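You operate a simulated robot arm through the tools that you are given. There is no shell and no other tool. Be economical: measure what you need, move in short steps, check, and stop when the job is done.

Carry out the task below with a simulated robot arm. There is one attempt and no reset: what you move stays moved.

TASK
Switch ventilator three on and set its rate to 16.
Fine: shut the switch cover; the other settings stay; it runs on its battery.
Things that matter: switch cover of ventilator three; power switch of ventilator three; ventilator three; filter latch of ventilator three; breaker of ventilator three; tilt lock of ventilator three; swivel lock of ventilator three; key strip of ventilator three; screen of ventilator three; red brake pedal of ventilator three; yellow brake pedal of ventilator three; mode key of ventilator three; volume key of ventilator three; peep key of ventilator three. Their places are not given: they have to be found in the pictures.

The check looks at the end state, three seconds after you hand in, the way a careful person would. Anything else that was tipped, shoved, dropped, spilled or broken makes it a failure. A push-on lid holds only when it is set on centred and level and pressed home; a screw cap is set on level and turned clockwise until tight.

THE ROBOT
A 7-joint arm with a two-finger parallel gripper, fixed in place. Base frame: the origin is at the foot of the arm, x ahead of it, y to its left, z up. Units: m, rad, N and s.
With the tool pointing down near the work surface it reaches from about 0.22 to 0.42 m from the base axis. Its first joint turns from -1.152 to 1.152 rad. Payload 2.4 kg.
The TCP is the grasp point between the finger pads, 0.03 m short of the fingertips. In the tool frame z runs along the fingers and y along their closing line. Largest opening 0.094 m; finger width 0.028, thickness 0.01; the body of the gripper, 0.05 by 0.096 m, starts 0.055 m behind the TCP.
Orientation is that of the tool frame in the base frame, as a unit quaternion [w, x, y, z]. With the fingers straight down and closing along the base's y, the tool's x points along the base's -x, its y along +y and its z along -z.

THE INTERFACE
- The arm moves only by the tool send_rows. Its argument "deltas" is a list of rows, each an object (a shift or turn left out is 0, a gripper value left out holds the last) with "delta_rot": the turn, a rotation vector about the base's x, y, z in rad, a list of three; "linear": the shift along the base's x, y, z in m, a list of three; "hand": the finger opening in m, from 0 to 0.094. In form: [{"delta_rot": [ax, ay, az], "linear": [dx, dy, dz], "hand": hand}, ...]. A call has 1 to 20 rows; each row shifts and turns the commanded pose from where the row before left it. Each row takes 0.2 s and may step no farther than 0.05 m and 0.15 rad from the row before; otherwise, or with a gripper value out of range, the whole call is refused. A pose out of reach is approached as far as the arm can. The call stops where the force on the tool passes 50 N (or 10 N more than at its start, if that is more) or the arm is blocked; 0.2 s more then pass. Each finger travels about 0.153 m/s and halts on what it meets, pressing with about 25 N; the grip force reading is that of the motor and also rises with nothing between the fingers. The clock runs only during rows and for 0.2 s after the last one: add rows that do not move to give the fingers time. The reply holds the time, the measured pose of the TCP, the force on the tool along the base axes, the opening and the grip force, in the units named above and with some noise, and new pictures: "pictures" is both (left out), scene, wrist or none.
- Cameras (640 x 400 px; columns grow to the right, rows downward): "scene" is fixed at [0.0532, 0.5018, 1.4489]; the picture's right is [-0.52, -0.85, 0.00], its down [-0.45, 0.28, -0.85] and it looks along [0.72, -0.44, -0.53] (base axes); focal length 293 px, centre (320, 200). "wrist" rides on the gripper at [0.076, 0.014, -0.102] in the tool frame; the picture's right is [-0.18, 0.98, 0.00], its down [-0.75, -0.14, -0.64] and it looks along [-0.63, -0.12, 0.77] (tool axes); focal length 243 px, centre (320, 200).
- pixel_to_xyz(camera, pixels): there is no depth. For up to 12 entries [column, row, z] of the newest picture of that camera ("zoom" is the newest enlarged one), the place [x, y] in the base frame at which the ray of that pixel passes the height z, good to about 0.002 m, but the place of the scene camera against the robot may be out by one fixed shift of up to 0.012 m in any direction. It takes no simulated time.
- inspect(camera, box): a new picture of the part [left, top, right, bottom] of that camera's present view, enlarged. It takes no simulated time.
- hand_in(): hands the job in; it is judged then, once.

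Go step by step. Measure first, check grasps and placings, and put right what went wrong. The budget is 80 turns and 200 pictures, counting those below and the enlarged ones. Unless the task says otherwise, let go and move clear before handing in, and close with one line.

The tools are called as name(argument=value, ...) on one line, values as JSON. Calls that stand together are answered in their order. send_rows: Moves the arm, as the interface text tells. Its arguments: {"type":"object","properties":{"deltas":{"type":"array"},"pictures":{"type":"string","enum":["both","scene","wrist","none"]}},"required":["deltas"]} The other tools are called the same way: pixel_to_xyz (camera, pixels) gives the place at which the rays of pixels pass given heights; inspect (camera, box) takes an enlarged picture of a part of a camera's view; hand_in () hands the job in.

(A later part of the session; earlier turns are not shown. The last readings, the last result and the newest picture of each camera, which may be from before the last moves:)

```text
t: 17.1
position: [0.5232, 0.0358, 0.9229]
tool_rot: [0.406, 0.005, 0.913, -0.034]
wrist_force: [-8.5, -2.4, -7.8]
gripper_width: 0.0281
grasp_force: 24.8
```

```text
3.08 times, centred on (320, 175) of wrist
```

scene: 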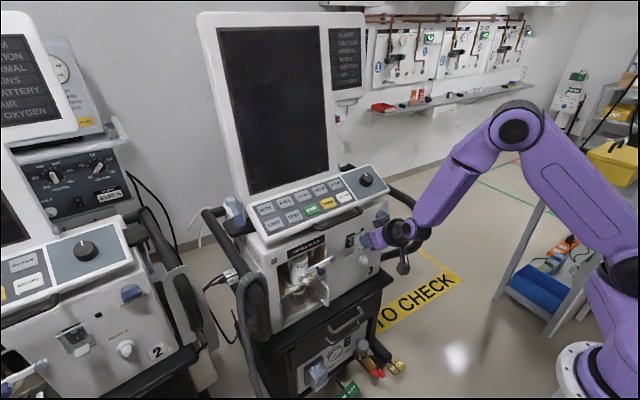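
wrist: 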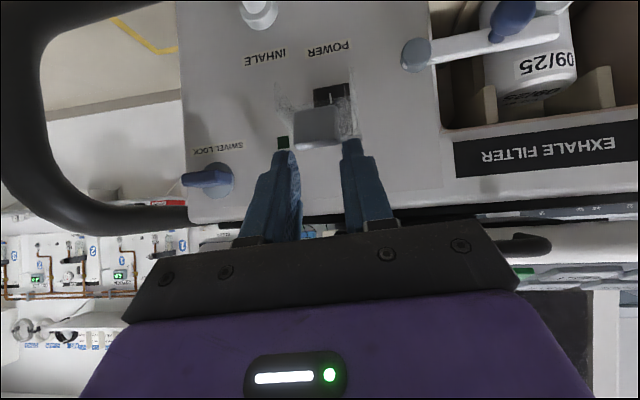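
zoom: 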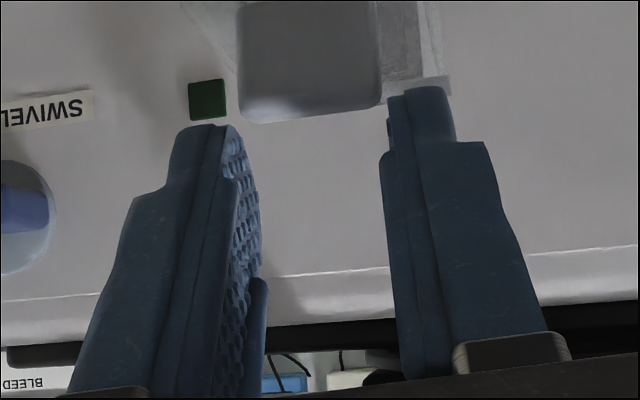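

The tab slipped out past the tips again, but the cover is now close to 80° open. I'll open the fingers and back off along the tool to see whether it stays up.

send_rows(deltas=[{"hand": 0.06}, {"linear": [-0.012, 0, 0.01]}, {}, {}])

inspect(camera="scene", box=[320, 200, 400, 250])

inspect(camera="wrist", box=[240, 60, 400, 190])

```text
t: 18.1
position: [0.5118, 0.035, 0.9343]
tool_rot: [0.408, 0.006, 0.912, -0.035]
wrist_force: [0.4, 0.4, 0.7]
gripper_width: 0.0601
grasp_force: 0.1
```

scene: 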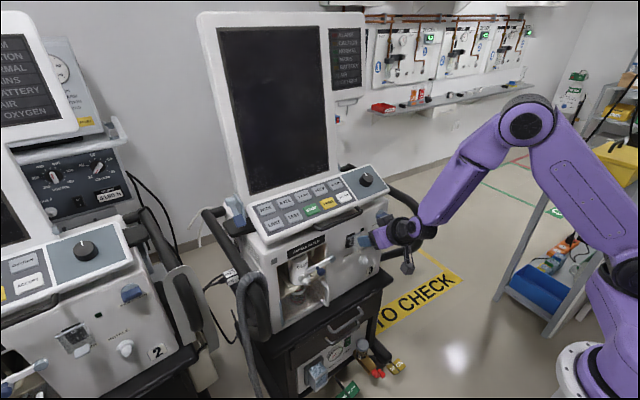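
wrist: 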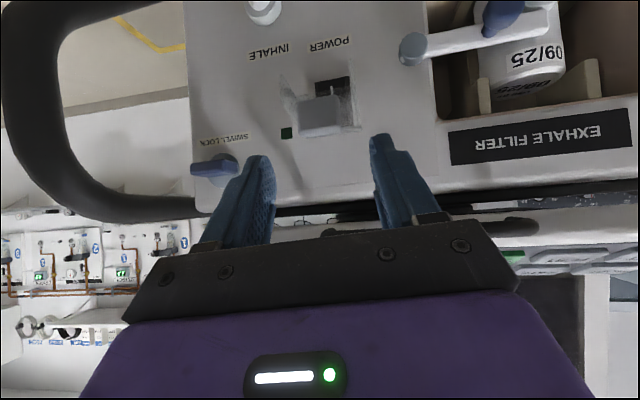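

```text
8.00 times, centred on (360, 225) of scene
```

zoom: 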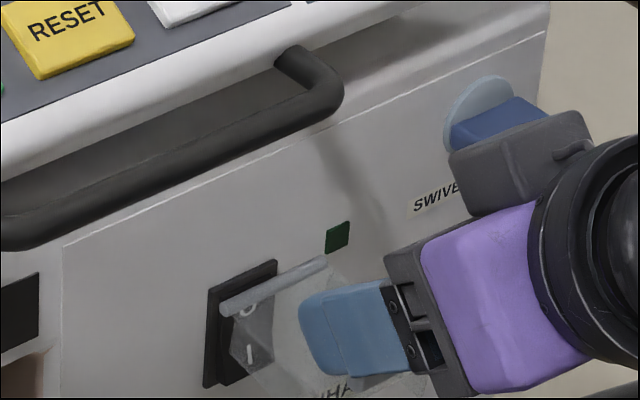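

```text
3.08 times, centred on (320, 125) of wrist
```

zoom: 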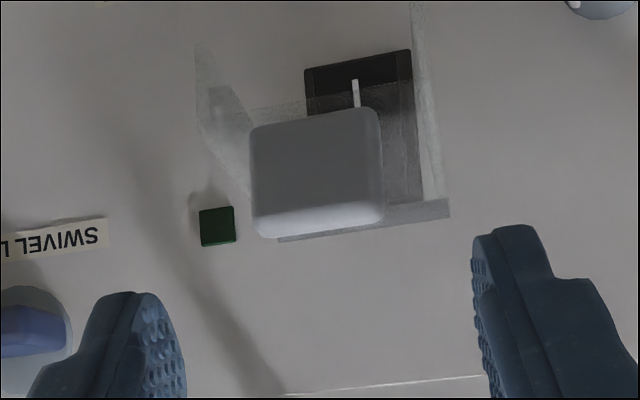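

The cover stays where I leave it. I'll close the fingers, back off and go down in front, then come up beneath the cover with a flatter finger to lift it fully.

send_rows(deltas=[{"linear": [-0.027, 0, 0.005], "hand": 0.0}, {"linear": [0, 0, -0.035]}, {"linear": [0, 0, -0.04]}, {"linear": [0, 0, -0.04]}, {"linear": [0.003, 0, -0.03]}, {}])

inspect(camera="scene", box=[320, 200, 400, 250])

```text
t: 19.6
position: [0.4876, 0.0343, 0.795]
tool_rot: [0.408, 0.006, 0.912, -0.034]
wrist_force: [-0.3, -0.1, 0.1]
gripper_width: 0.0
grasp_force: 24.5
```

scene: 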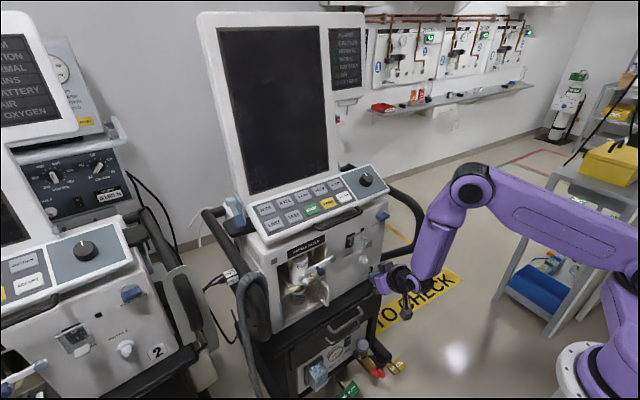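
wrist: 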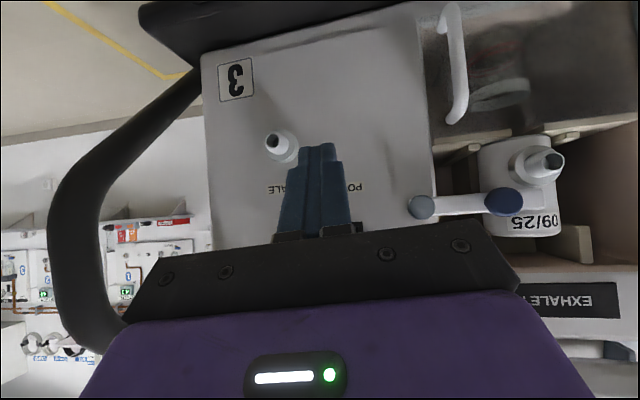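

```text
8.00 times, centred on (360, 225) of scene
```

zoom: 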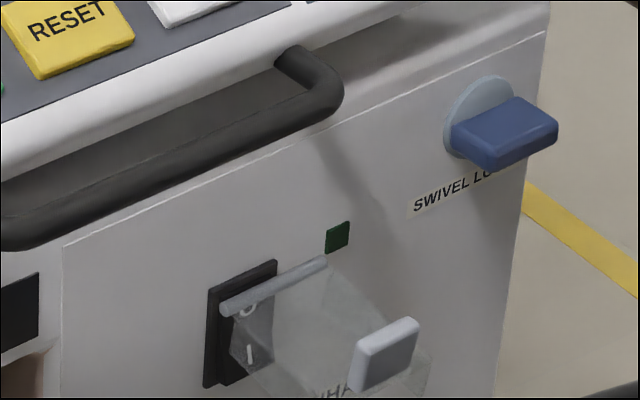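

The cover stands about 65° open, tab at zoom (385,355). I'll slide forward underneath it while flattening the pitch.

send_rows(deltas=[{"linear": [0.022, 0, -0.008]}, {"linear": [0.02, 0, 0], "delta_rot": [0, -0.14, 0]}, {"linear": [0.015, 0, 0], "delta_rot": [0, -0.14, 0]}, {"linear": [0.008, 0, 0], "delta_rot": [0, -0.14, 0]}, {}])

inspect(camera="scene", box=[320, 210, 420, 280])

```text
t: 20.8
position: [0.5593, 0.0384, 0.7868]
tool_rot: [0.589, 0.012, 0.807, -0.036]
wrist_force: [0.2, 0.4, 0.8]
gripper_width: 0.0
grasp_force: 26.0
out of reach, approached as far as the arm can: row 4
```

scene: 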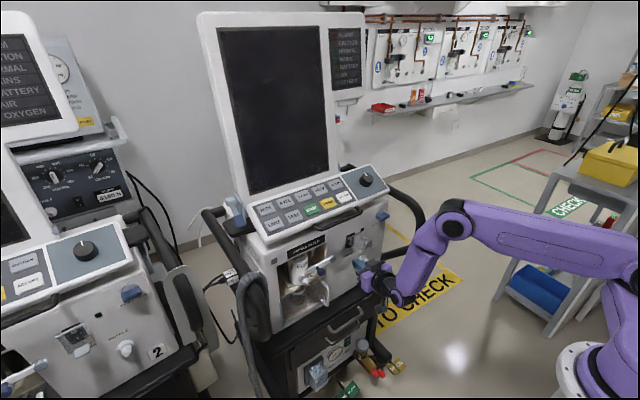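
wrist: 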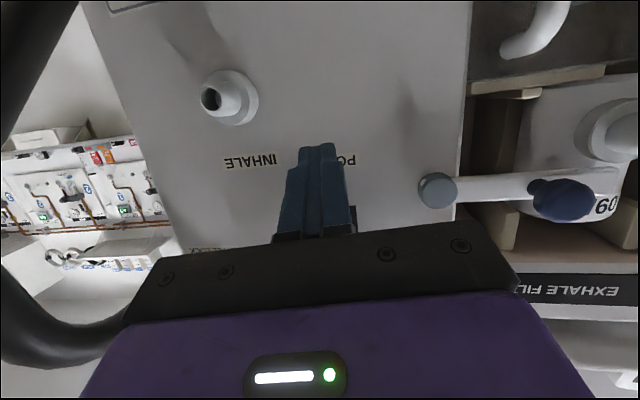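

```text
5.71 times, centred on (370, 245) of scene
```

zoom: 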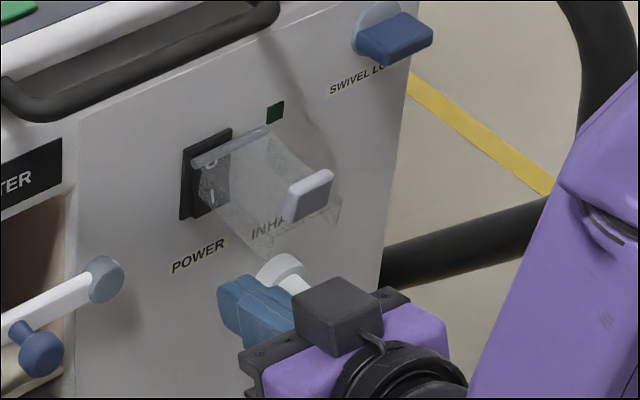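

The fingers (18° down) are under the cover at y≈0.038. I'll raise them to lift the cover toward fully open.

send_rows(deltas=[{"linear": [-0.004, -0.003, 0.02]}, {"linear": [-0.004, 0, 0.02]}, {"linear": [-0.002, 0, 0.02]}, {"linear": [0, 0, 0.02]}, {"linear": [0, 0, 0.015]}, {}])

inspect(camera="scene", box=[320, 210, 420, 280])

```text
t: 22.1
position: [0.5545, 0.0388, 0.8778]
tool_rot: [0.588, 0.012, 0.808, -0.032]
wrist_force: [-0.2, -0.7, -7.3]
gripper_width: 0.0
grasp_force: 25.2
out of reach, approached as far as the arm can: row 1
```

scene: 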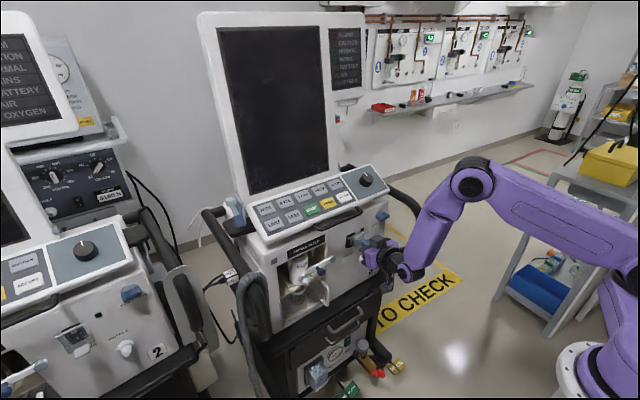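
wrist: 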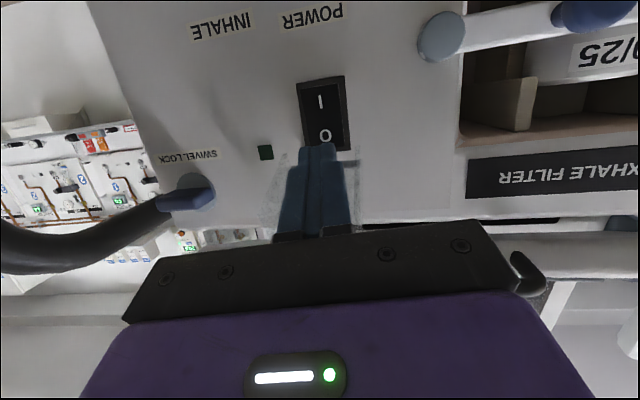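

```text
5.71 times, centred on (370, 245) of scene
```

zoom: 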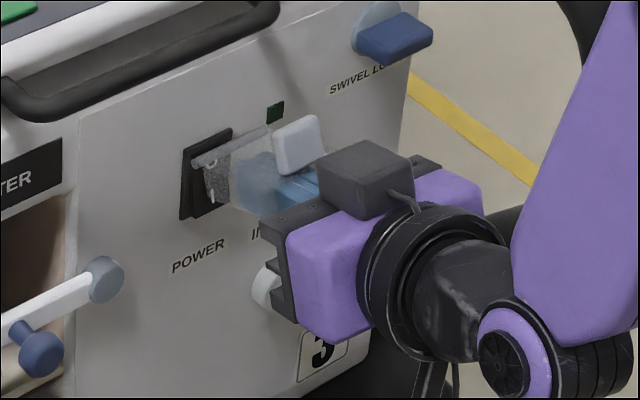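

The cover now rides on top of the fingers and the rocker is exposed (I at (320,101), O at (325,133)). I'll lift a bit more to push it past horizontal, then look.

send_rows(deltas=[{"linear": [0.002, 0, 0.012]}, {"linear": [0.003, 0, 0.01]}, {}])

inspect(camera="scene", box=[320, 210, 420, 280])

pixel_to_xyz(camera="wrist", pixels=[[320, 90, 0.84]])

```text
t: 22.6
position: [0.5497, 0.039, 0.8805]
tool_rot: [0.574, 0.009, 0.818, -0.035]
wrist_force: [-2.3, 0.4, -5.4]
gripper_width: 0.0
grasp_force: 25.1
stopped in row 2: the force on the tool passed its limit (the readings are from after the stop); the commanded pose is now the measured one
```

scene: 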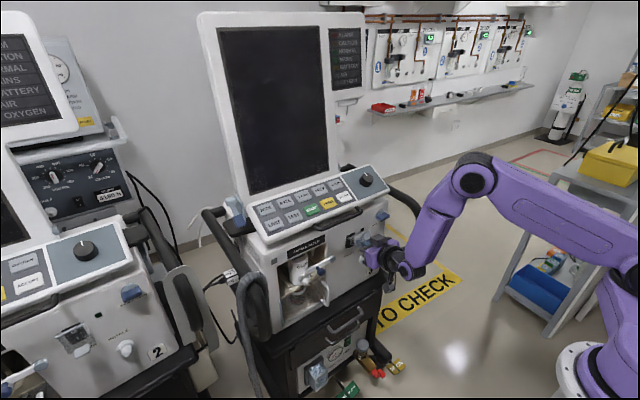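
wrist: 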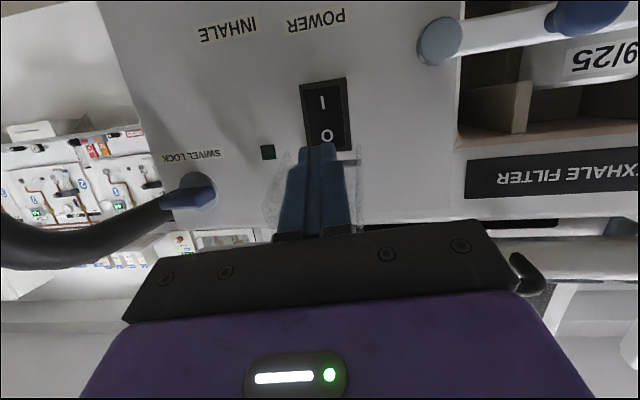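

```text
5.71 times, centred on (370, 245) of scene
```

zoom: 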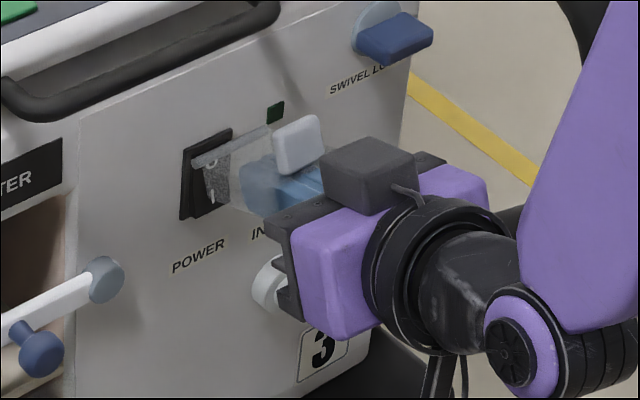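

```text
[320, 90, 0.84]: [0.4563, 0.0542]
```

The cover has reached its stop near horizontal. Now I'll measure the rocker's I and its edges before lowering.

pixel_to_xyz(camera="wrist", pixels=[[323, 101, 0.84], [323, 101, 0.85], [323, 83, 0.83], [323, 83, 0.84], [328, 134, 0.86], [328, 134, 0.87], [304, 90, 0.84], [345, 85, 0.84], [329, 150, 0.87], [329, 150, 0.88]])

inspect(camera="wrist", box=[260, 60, 400, 170])

```text
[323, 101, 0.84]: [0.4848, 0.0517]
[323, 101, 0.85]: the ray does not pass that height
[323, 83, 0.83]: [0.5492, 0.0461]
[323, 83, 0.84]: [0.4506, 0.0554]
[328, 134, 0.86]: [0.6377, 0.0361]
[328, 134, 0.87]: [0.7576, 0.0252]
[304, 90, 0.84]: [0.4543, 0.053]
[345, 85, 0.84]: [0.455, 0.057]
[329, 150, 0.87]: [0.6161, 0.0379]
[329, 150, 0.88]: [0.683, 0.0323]
```

```text
3.64 times, centred on (330, 115) of wrist
```

zoom: 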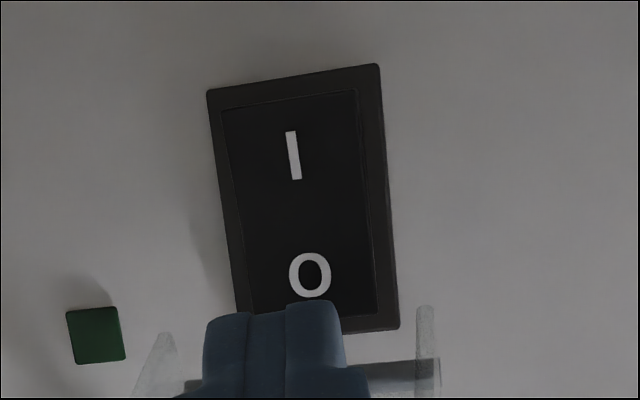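

The rocker spans z≈0.827–0.868 at y≈0.04, with the I near z≈0.834. With the 20° pitch the upper tip corner leads, so I'll lower to TCP z≈0.831 and then ease forward until the rocker clicks.

send_rows(deltas=[{"linear": [0, 0.001, -0.025]}, {"linear": [0.003, 0, -0.025]}, {"linear": [0.006, 0, 0]}, {}])

inspect(camera="scene", box=[320, 210, 420, 280])

```text
t: 23.6
position: [0.5604, 0.0397, 0.8332]
tool_rot: [0.575, 0.01, 0.818, -0.035]
wrist_force: [0.2, -0.5, -0.2]
gripper_width: 0.0
grasp_force: 24.9
```

scene: 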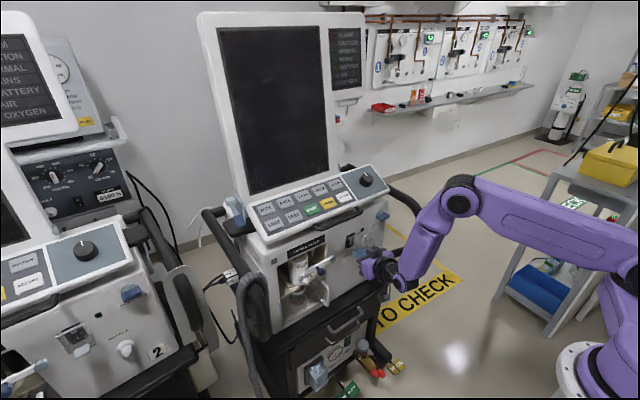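
wrist: 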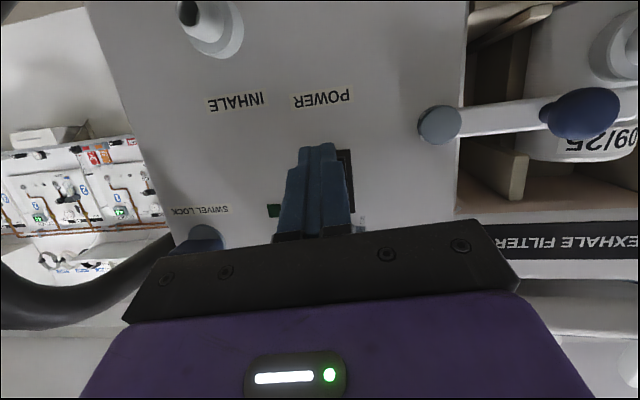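

```text
5.71 times, centred on (370, 245) of scene
```

zoom: 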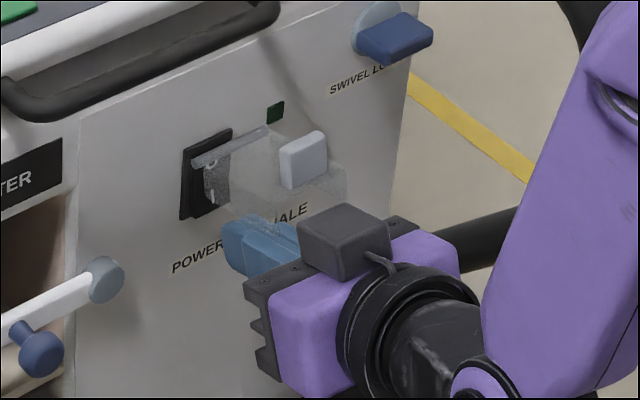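

The cover stays at about 90°, and the rocker's edge shows right of the fingers (to col 352), so I'll shift y by +3 mm and ease forward in 3 mm rows.

send_rows(deltas=[{"linear": [0.002, 0.003, 0]}, {"linear": [0.003, 0, 0]}, {"linear": [0.003, 0, 0]}, {"linear": [0.003, 0, 0]}, {"linear": [0.002, 0, 0]}, {}])

inspect(camera="scene", box=[320, 0, 400, 100])

inspect(camera="scene", box=[320, 210, 400, 260])

```text
t: 25.0
position: [0.5736, 0.0411, 0.8308]
tool_rot: [0.575, 0.009, 0.817, -0.034]
wrist_force: [0.3, -0.4, -0.1]
gripper_width: 0.0
grasp_force: 24.8
```

scene: 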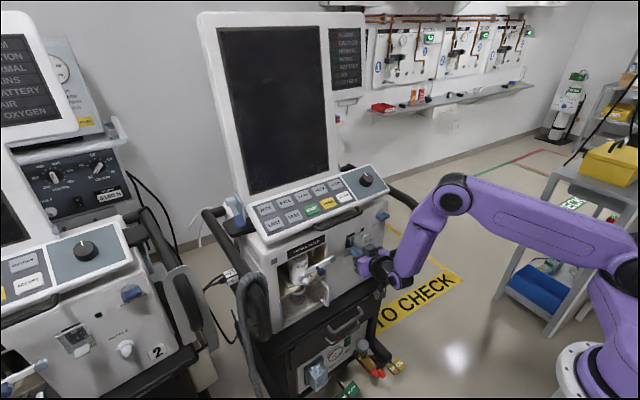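
wrist: 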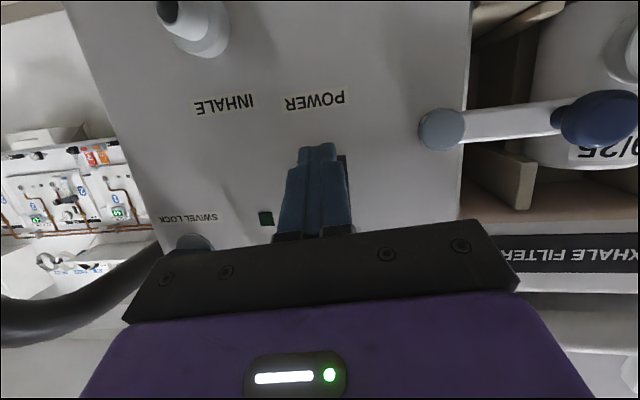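

```text
4.00 times, centred on (360, 50) of scene
```

zoom: 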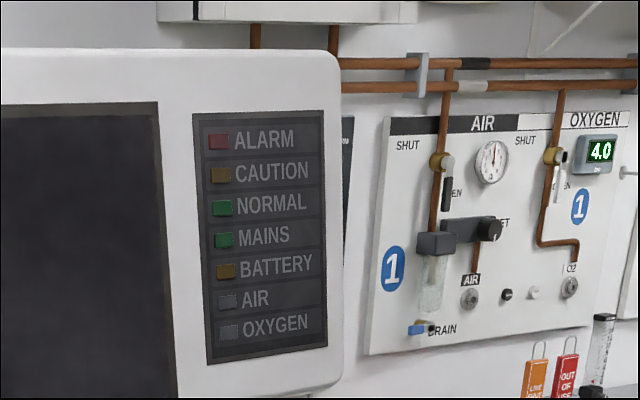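

```text
8.00 times, centred on (360, 235) of scene
```

zoom: 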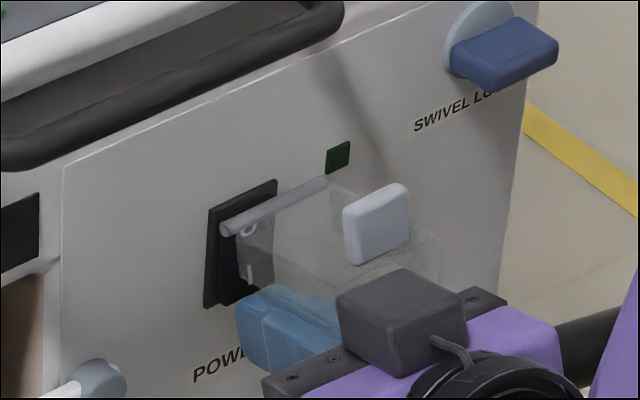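

No contact yet at x=0.574. I'll continue in 2 mm rows.

send_rows(deltas=[{"linear": [0.002, 0, 0.002]}, {"linear": [0.002, 0, 0]}, {"linear": [0.002, 0, 0]}, {"linear": [0.002, 0, 0]}, {}])

inspect(camera="scene", box=[320, 0, 400, 100])

inspect(camera="scene", box=[320, 210, 400, 260])

```text
t: 26.2
position: [0.5802, 0.0422, 0.8337]
tool_rot: [0.573, 0.009, 0.819, -0.035]
wrist_force: [-31.6, -2.2, 9.3]
gripper_width: 0.0
grasp_force: 25.7
```

scene: 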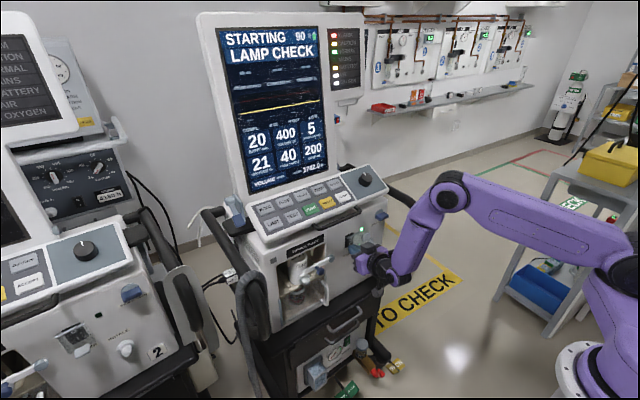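
wrist: 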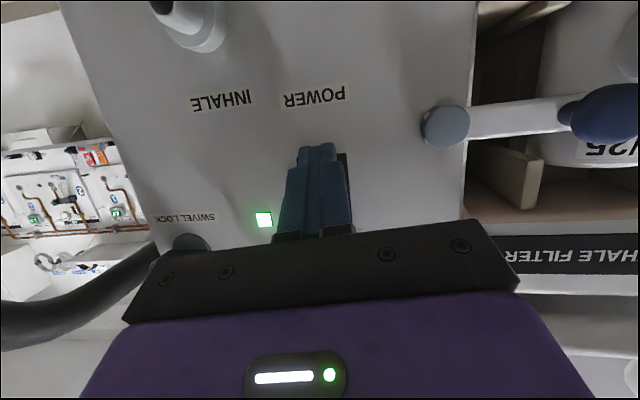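

```text
4.00 times, centred on (360, 50) of scene
```

zoom: 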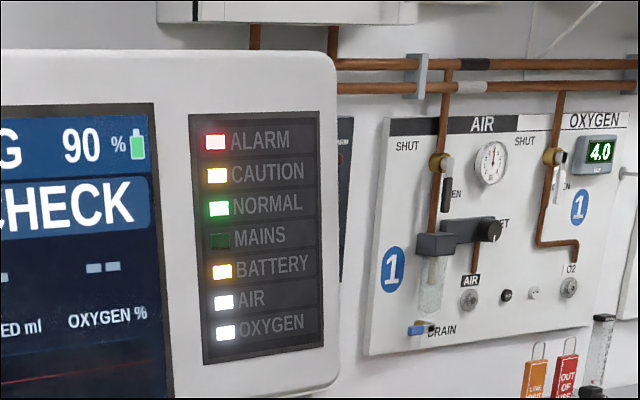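

```text
8.00 times, centred on (360, 235) of scene
```

zoom: 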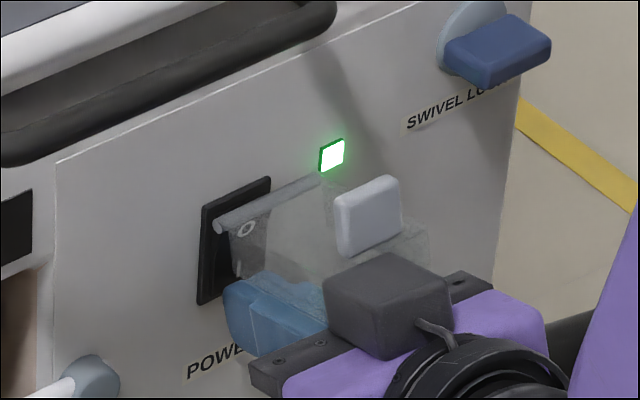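

The ventilator is on: the screen shows STARTING / LAMP CHECK, battery 90 %, and the green light by the switch is lit. I'll retract the finger and check that the unit hasn't shifted.

send_rows(deltas=[{"linear": [-0.015, 0, 0]}, {"linear": [-0.01, 0, -0.015], "delta_rot": [0, 0.1, 0]}, {"linear": [-0.02, 0, -0.015], "delta_rot": [0, 0.14, 0]}, {"linear": [-0.03, -0.002, -0.005], "delta_rot": [0, 0.14, 0]}, {}])

inspect(camera="scene", box=[200, 10, 370, 190])

inspect(camera="scene", box=[320, 210, 400, 260])

```text
t: 27.4
position: [0.5051, 0.0397, 0.7981]
tool_rot: [0.409, 0.003, 0.912, -0.036]
wrist_force: [0.2, -0.3, -0.6]
gripper_width: 0.0
grasp_force: 25.3
```

scene: 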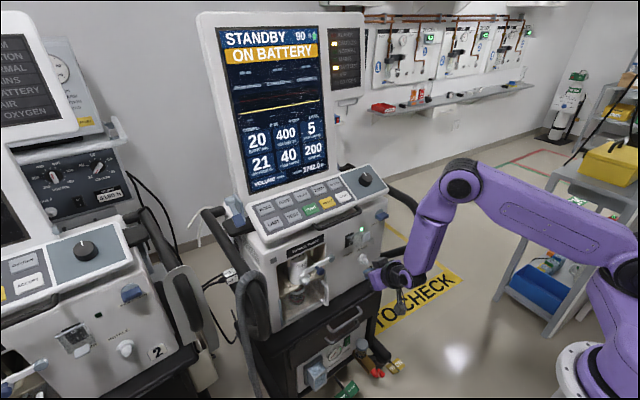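
wrist: 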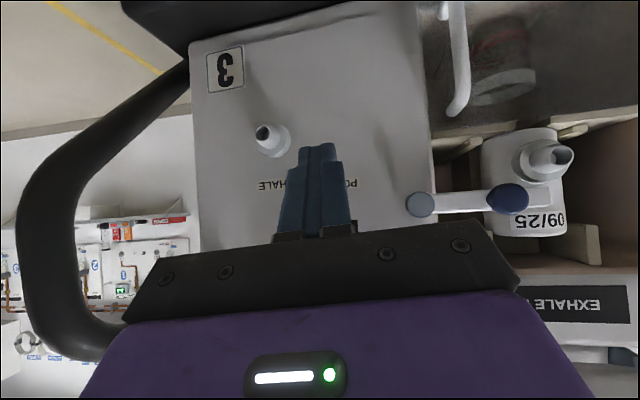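

```text
2.22 times, centred on (285, 100) of scene
```

zoom: 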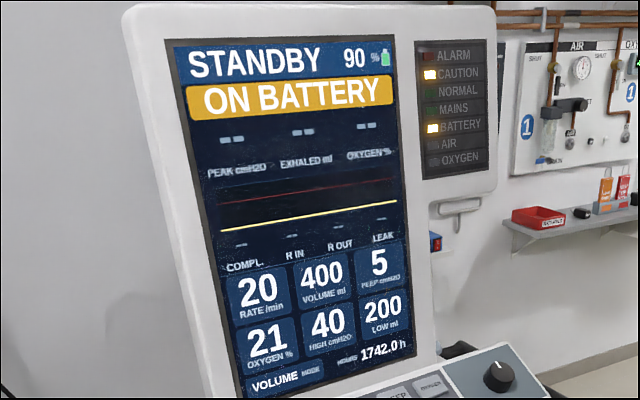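

```text
8.00 times, centred on (360, 235) of scene
```

zoom: 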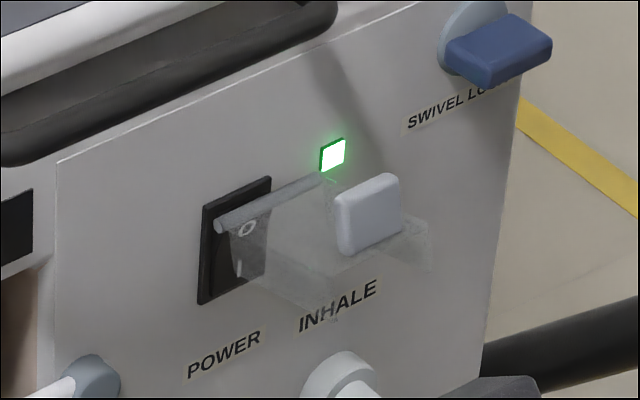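

It came up in STANDBY, ON BATTERY, with rate 20 / volume 400 / PEEP 5, and the cover is still open at ~90°. The unit moved about 1 px (a few mm) at most. Next I'll go round in front and above the cover to close it from the top.

send_rows(deltas=[{"linear": [-0.02, 0, 0.0]}, {"linear": [0, 0, 0.045]}, {"linear": [0, -0.002, 0.045]}, {"linear": [0, 0, 0.045]}, {"linear": [0.02, 0, 0.01]}, {"linear": [0.018, 0, 0.0]}, {}])

inspect(camera="scene", box=[320, 200, 400, 250])

inspect(camera="wrist", box=[220, 60, 420, 200])

```text
t: 29.0
position: [0.5238, 0.0387, 0.9417]
tool_rot: [0.41, 0.002, 0.911, -0.035]
wrist_force: [0.0, 0.3, 0.3]
gripper_width: 0.0001
grasp_force: 25.0
```

scene: 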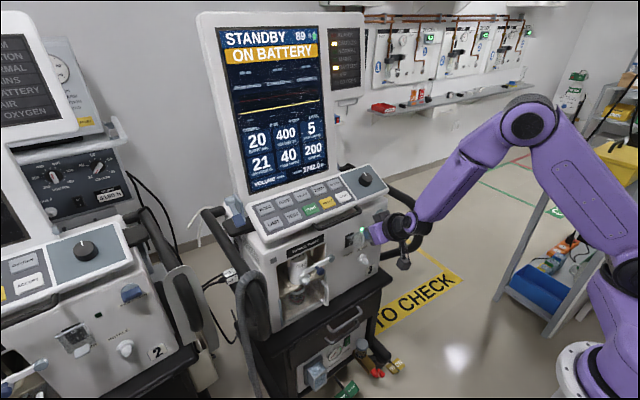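
wrist: 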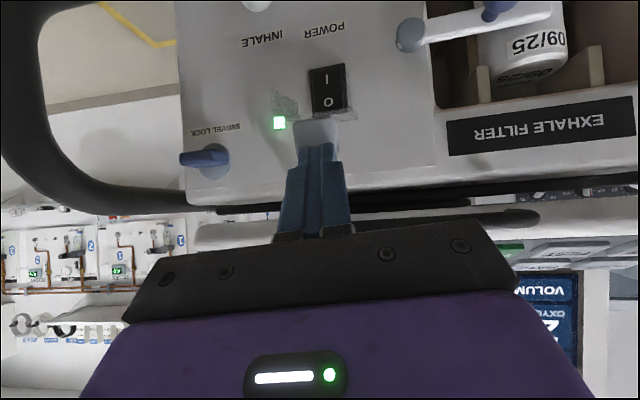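

```text
8.00 times, centred on (360, 225) of scene
```

zoom: 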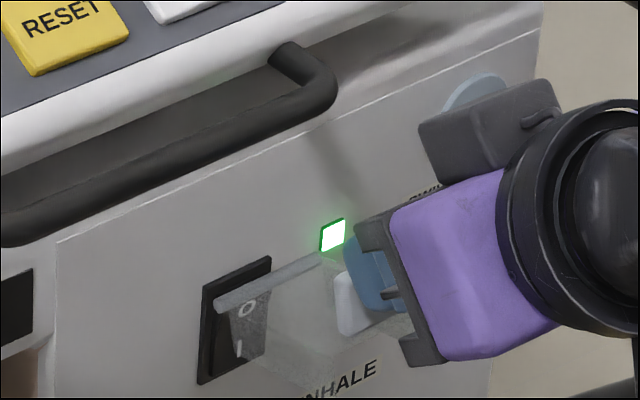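

```text
2.86 times, centred on (320, 130) of wrist
```

zoom: 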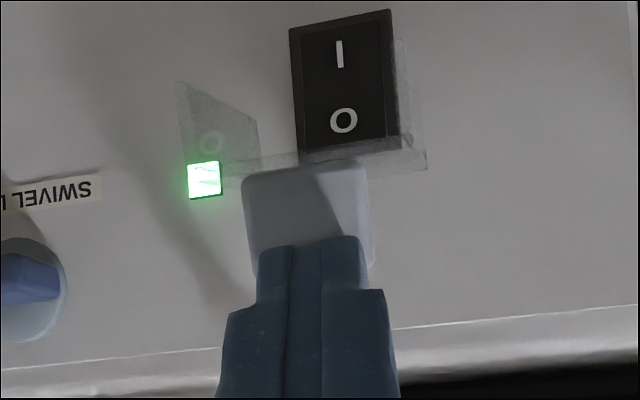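

The fingertip overlaps the tab's upper end in both views, so I'll rise 15 mm and go 15 mm further in to be definitely on top of the cover, then press down.

send_rows(deltas=[{"linear": [-0.003, 0, 0.018]}, {"linear": [0.018, 0, 0.0]}, {"linear": [0.004, 0, -0.012]}, {"linear": [0, 0, -0.015]}, {"linear": [0, 0, -0.012]}, {}])

inspect(camera="scene", box=[320, 200, 400, 250])

inspect(camera="wrist", box=[220, 60, 420, 200])

```text
t: 30.4
position: [0.5431, 0.0382, 0.9217]
tool_rot: [0.411, 0.003, 0.911, -0.035]
wrist_force: [0.4, -0.1, 0.0]
gripper_width: 0.0
grasp_force: 25.4
```

scene: 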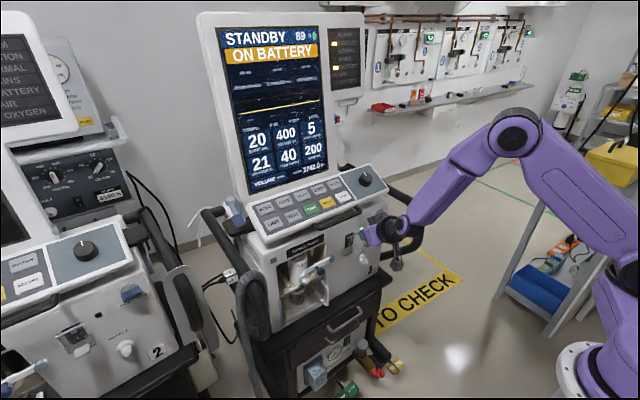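
wrist: 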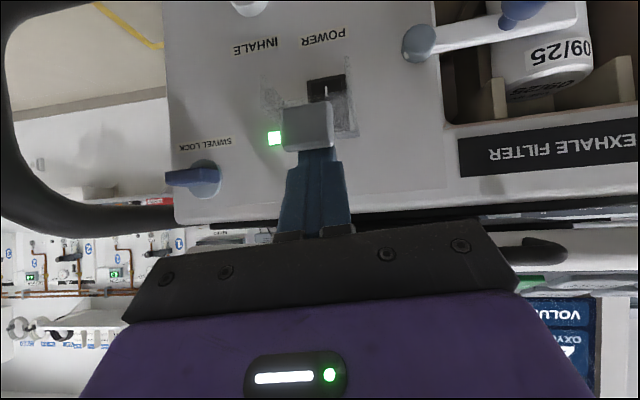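

```text
8.00 times, centred on (360, 225) of scene
```

zoom: 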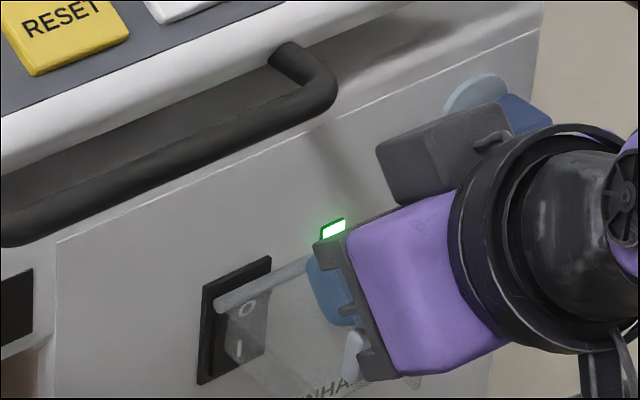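

```text
2.86 times, centred on (320, 130) of wrist
```

zoom: 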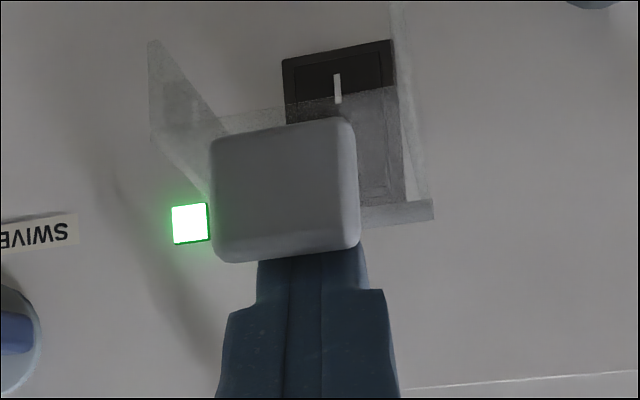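

The tab now hides the fingertip, so the finger is on top of the cover and it is closing (about 65°). I'll keep pressing down gently.

send_rows(deltas=[{"linear": [0, 0, -0.012]}, {"linear": [0, 0, -0.012]}, {"linear": [0.001, 0, -0.012]}, {"linear": [0.002, 0, -0.012]}, {}])

inspect(camera="scene", box=[320, 210, 400, 260])

inspect(camera="wrist", box=[220, 60, 420, 200])

```text
t: 31.6
position: [0.5463, 0.0388, 0.8741]
tool_rot: [0.411, 0.003, 0.911, -0.036]
wrist_force: [1.0, 0.4, 1.0]
gripper_width: 0.0
grasp_force: 24.9
```

scene: 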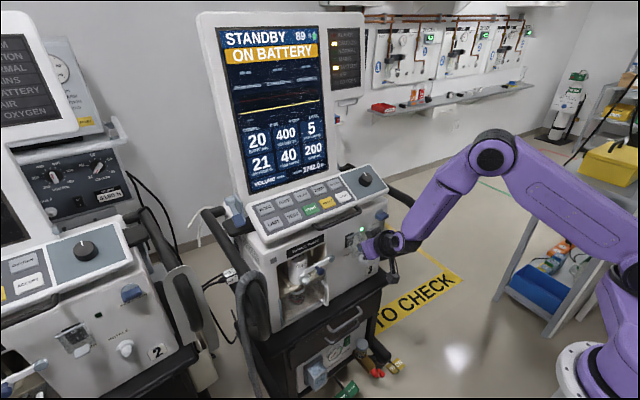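
wrist: 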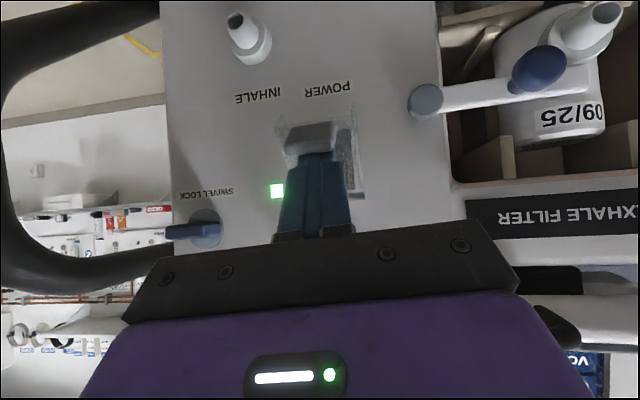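

```text
8.00 times, centred on (360, 235) of scene
```

zoom: 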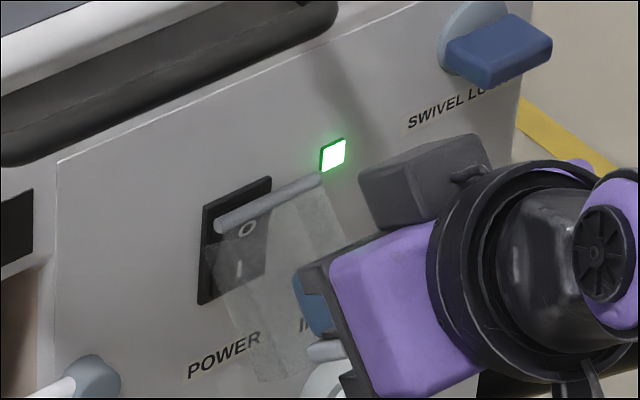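

```text
2.86 times, centred on (320, 130) of wrist
```

zoom: 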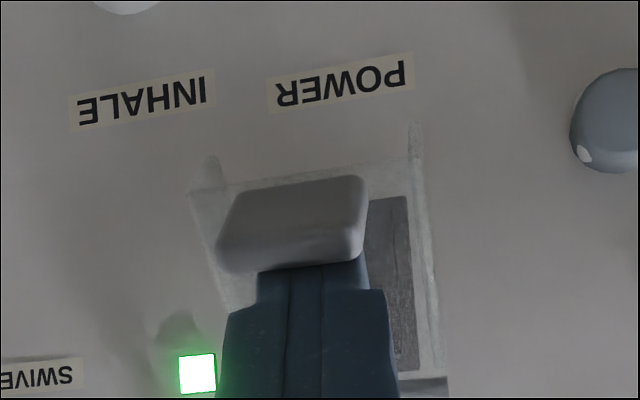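

The cover is down to about 30°. I'll keep following it down and in until it seats.

send_rows(deltas=[{"linear": [0.004, 0, -0.006]}, {"linear": [0.004, 0, -0.005]}, {"linear": [0.004, 0, -0.003]}, {"linear": [0.003, 0, 0]}, {}])

inspect(camera="scene", box=[320, 210, 400, 260])

inspect(camera="wrist", box=[220, 60, 420, 200])

```text
t: 32.8
position: [0.5601, 0.0376, 0.8595]
tool_rot: [0.409, 0.003, 0.912, -0.036]
wrist_force: [-0.2, 0.1, -0.3]
gripper_width: 0.0
grasp_force: 25.2
```

scene: 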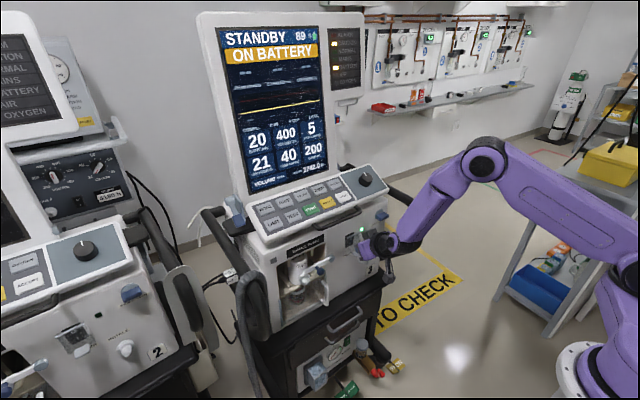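
wrist: 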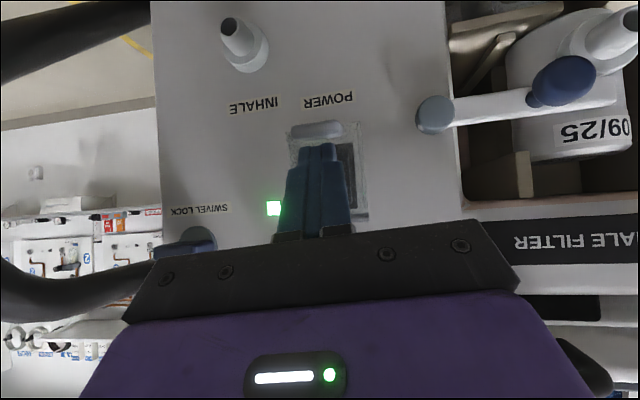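

```text
8.00 times, centred on (360, 235) of scene
```

zoom: 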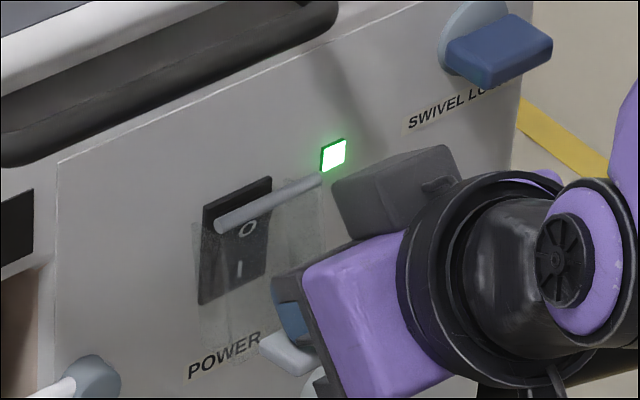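

```text
2.86 times, centred on (320, 130) of wrist
```

zoom: 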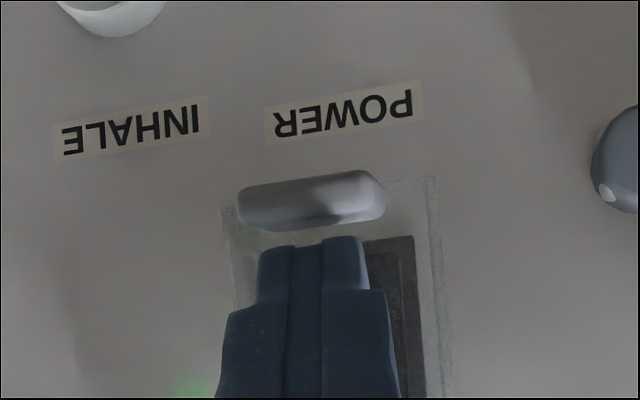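

Nearly seated; I'll press a few more millimetres inward in small rows, watching the force.

send_rows(deltas=[{"linear": [0.003, 0, -0.003]}, {"linear": [0.003, 0, -0.002]}, {}])

inspect(camera="scene", box=[320, 210, 400, 260])

inspect(camera="wrist", box=[220, 60, 420, 200])

```text
t: 33.6
position: [0.566, 0.0386, 0.8538]
tool_rot: [0.409, 0.002, 0.912, -0.035]
wrist_force: [-11.0, 0.7, 4.3]
gripper_width: 0.0002
grasp_force: 24.9
```

scene: 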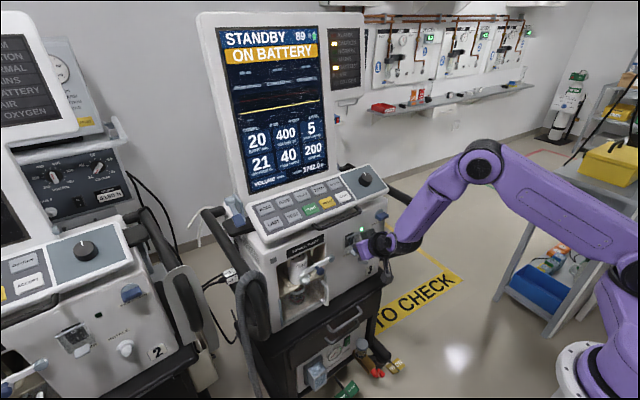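
wrist: 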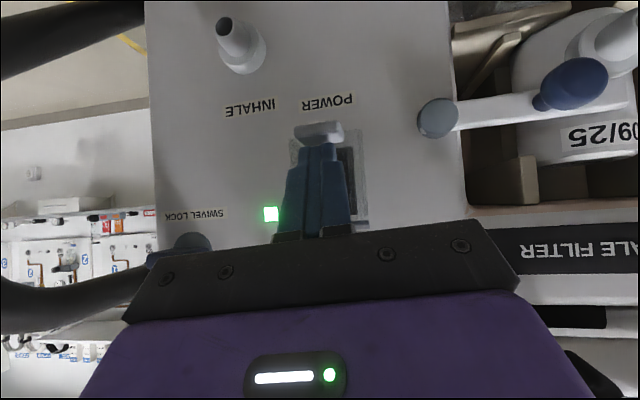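

```text
8.00 times, centred on (360, 235) of scene
```

zoom: 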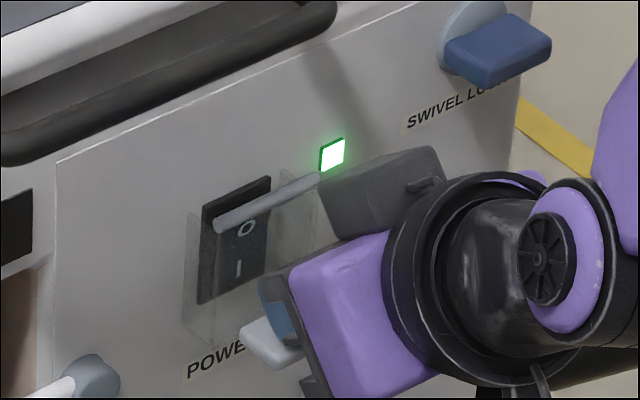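

```text
2.86 times, centred on (320, 130) of wrist
```

zoom: 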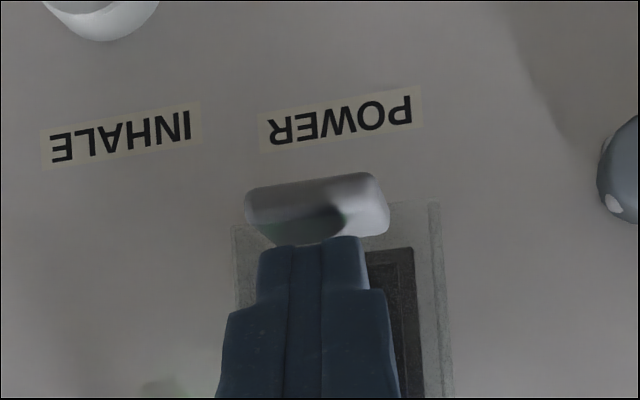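

A firm 11 N contact and the flap lies flat, so the cover is shut. I'll back off, rise clear and pitch the tool to face the key strip.

send_rows(deltas=[{"linear": [-0.03, 0, 0.005]}, {"linear": [-0.04, 0, 0.01]}, {"linear": [-0.02, 0, 0.04], "delta_rot": [0, 0.1, 0]}, {"linear": [-0.01, 0.02, 0.05], "delta_rot": [0, 0.1, 0]}, {"linear": [0, 0.03, 0.05], "delta_rot": [0, 0.1, 0]}, {"linear": [0, 0.04, 0.05], "delta_rot": [0, 0.15, 0]}, {"linear": [0.02, 0.04, 0.05]}, {"linear": [0.04, 0.03, 0.02]}, {"linear": [0.04, 0.02, 0.0]}, {}])

inspect(camera="scene", box=[320, 210, 400, 260])

```text
refused: row 4 steps farther than a row can; nothing moved
```

```text
8.00 times, centred on (360, 235) of scene
```

zoom: 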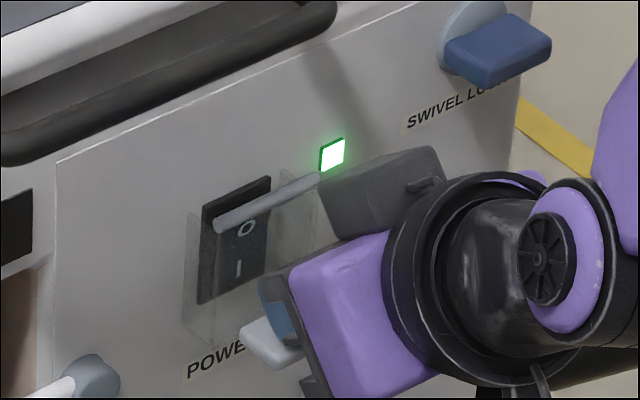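

The call was refused because a row's step was too long; I'll resend it with smaller rows.

send_rows(deltas=[{"linear": [-0.03, 0, 0.005]}, {"linear": [-0.04, 0, 0.01]}, {"linear": [-0.02, 0, 0.04], "delta_rot": [0, 0.1, 0]}, {"linear": [-0.01, 0.01, 0.045], "delta_rot": [0, 0.1, 0]}, {"linear": [0, 0.02, 0.04], "delta_rot": [0, 0.1, 0]}, {"linear": [0, 0.02, 0.04], "delta_rot": [0, 0.15, 0]}, {"linear": [0, 0.02, 0.04]}, {"linear": [0.01, 0.03, 0.035]}, {"linear": [0.03, 0.035, 0.01]}, {"linear": [0.03, 0.035, 0.0]}, {"linear": [0.02, 0.02, 0.0]}, {}])

inspect(camera="scene", box=[320, 210, 400, 260])

```text
t: 36.2
position: [0.5579, 0.2292, 1.1185]
tool_rot: [0.197, -0.005, 0.98, -0.035]
wrist_force: [-0.4, -0.3, 0.2]
gripper_width: 0.0
grasp_force: 24.9
```

scene: 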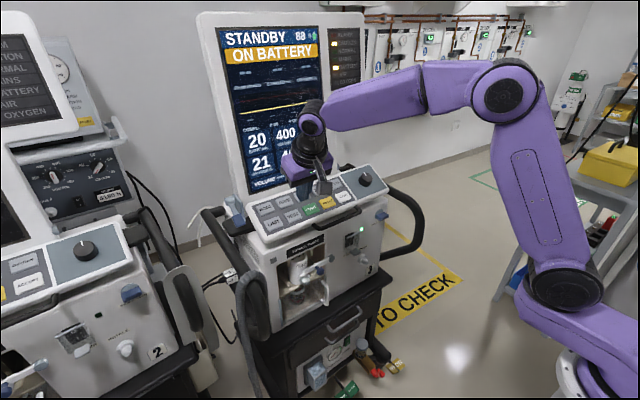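
wrist: 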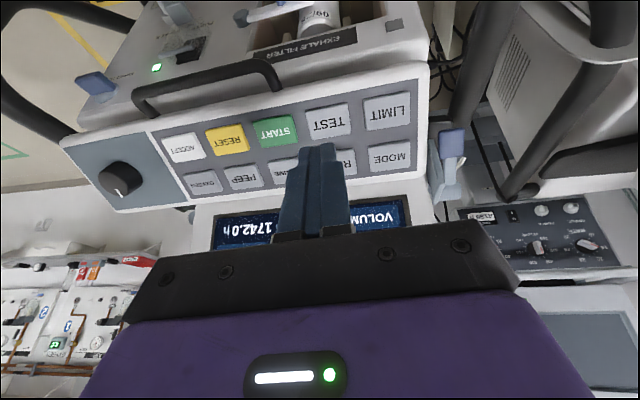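

```text
8.00 times, centred on (360, 235) of scene
```

zoom: 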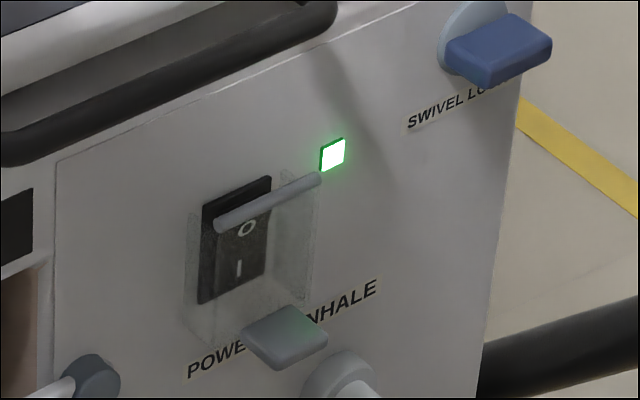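

The cover is closed just as at the start. The keys are visible now: MODE (390,158), LIMIT (388,112), OXYGEN (203,182), ACCEPT (184,147), knob (120,180). I'll measure them.

pixel_to_xyz(camera="wrist", pixels=[[390, 158, 1.01], [390, 158, 1.0], [388, 112, 0.99], [388, 112, 1.0], [327, 121, 0.99], [203, 182, 1.01], [203, 182, 1.0], [243, 177, 1.01], [184, 147, 0.99], [184, 147, 1.0], [120, 180, 1.01], [120, 180, 1.02]])

inspect(camera="wrist", box=[60, 60, 440, 240])

inspect(camera="scene", box=[240, 150, 400, 250])

```text
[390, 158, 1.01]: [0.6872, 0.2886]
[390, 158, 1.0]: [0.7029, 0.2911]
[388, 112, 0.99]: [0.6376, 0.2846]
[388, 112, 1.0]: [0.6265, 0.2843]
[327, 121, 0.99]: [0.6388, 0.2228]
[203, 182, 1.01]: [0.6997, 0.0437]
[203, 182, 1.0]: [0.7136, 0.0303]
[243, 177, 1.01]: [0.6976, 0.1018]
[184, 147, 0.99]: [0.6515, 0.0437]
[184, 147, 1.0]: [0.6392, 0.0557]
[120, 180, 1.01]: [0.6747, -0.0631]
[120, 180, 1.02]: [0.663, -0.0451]
```

```text
1.68 times, centred on (250, 150) of wrist
```

zoom: 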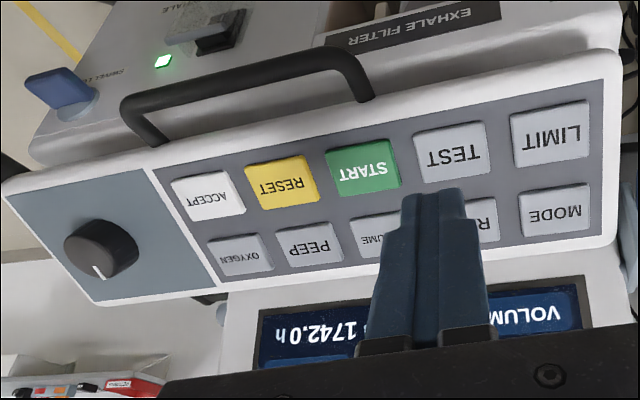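

```text
4.00 times, centred on (320, 200) of scene
```

zoom: 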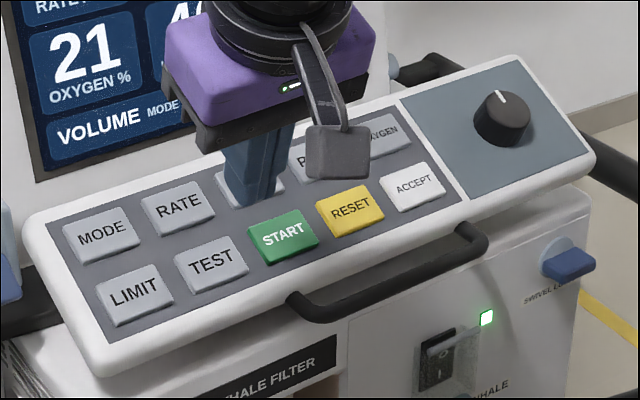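

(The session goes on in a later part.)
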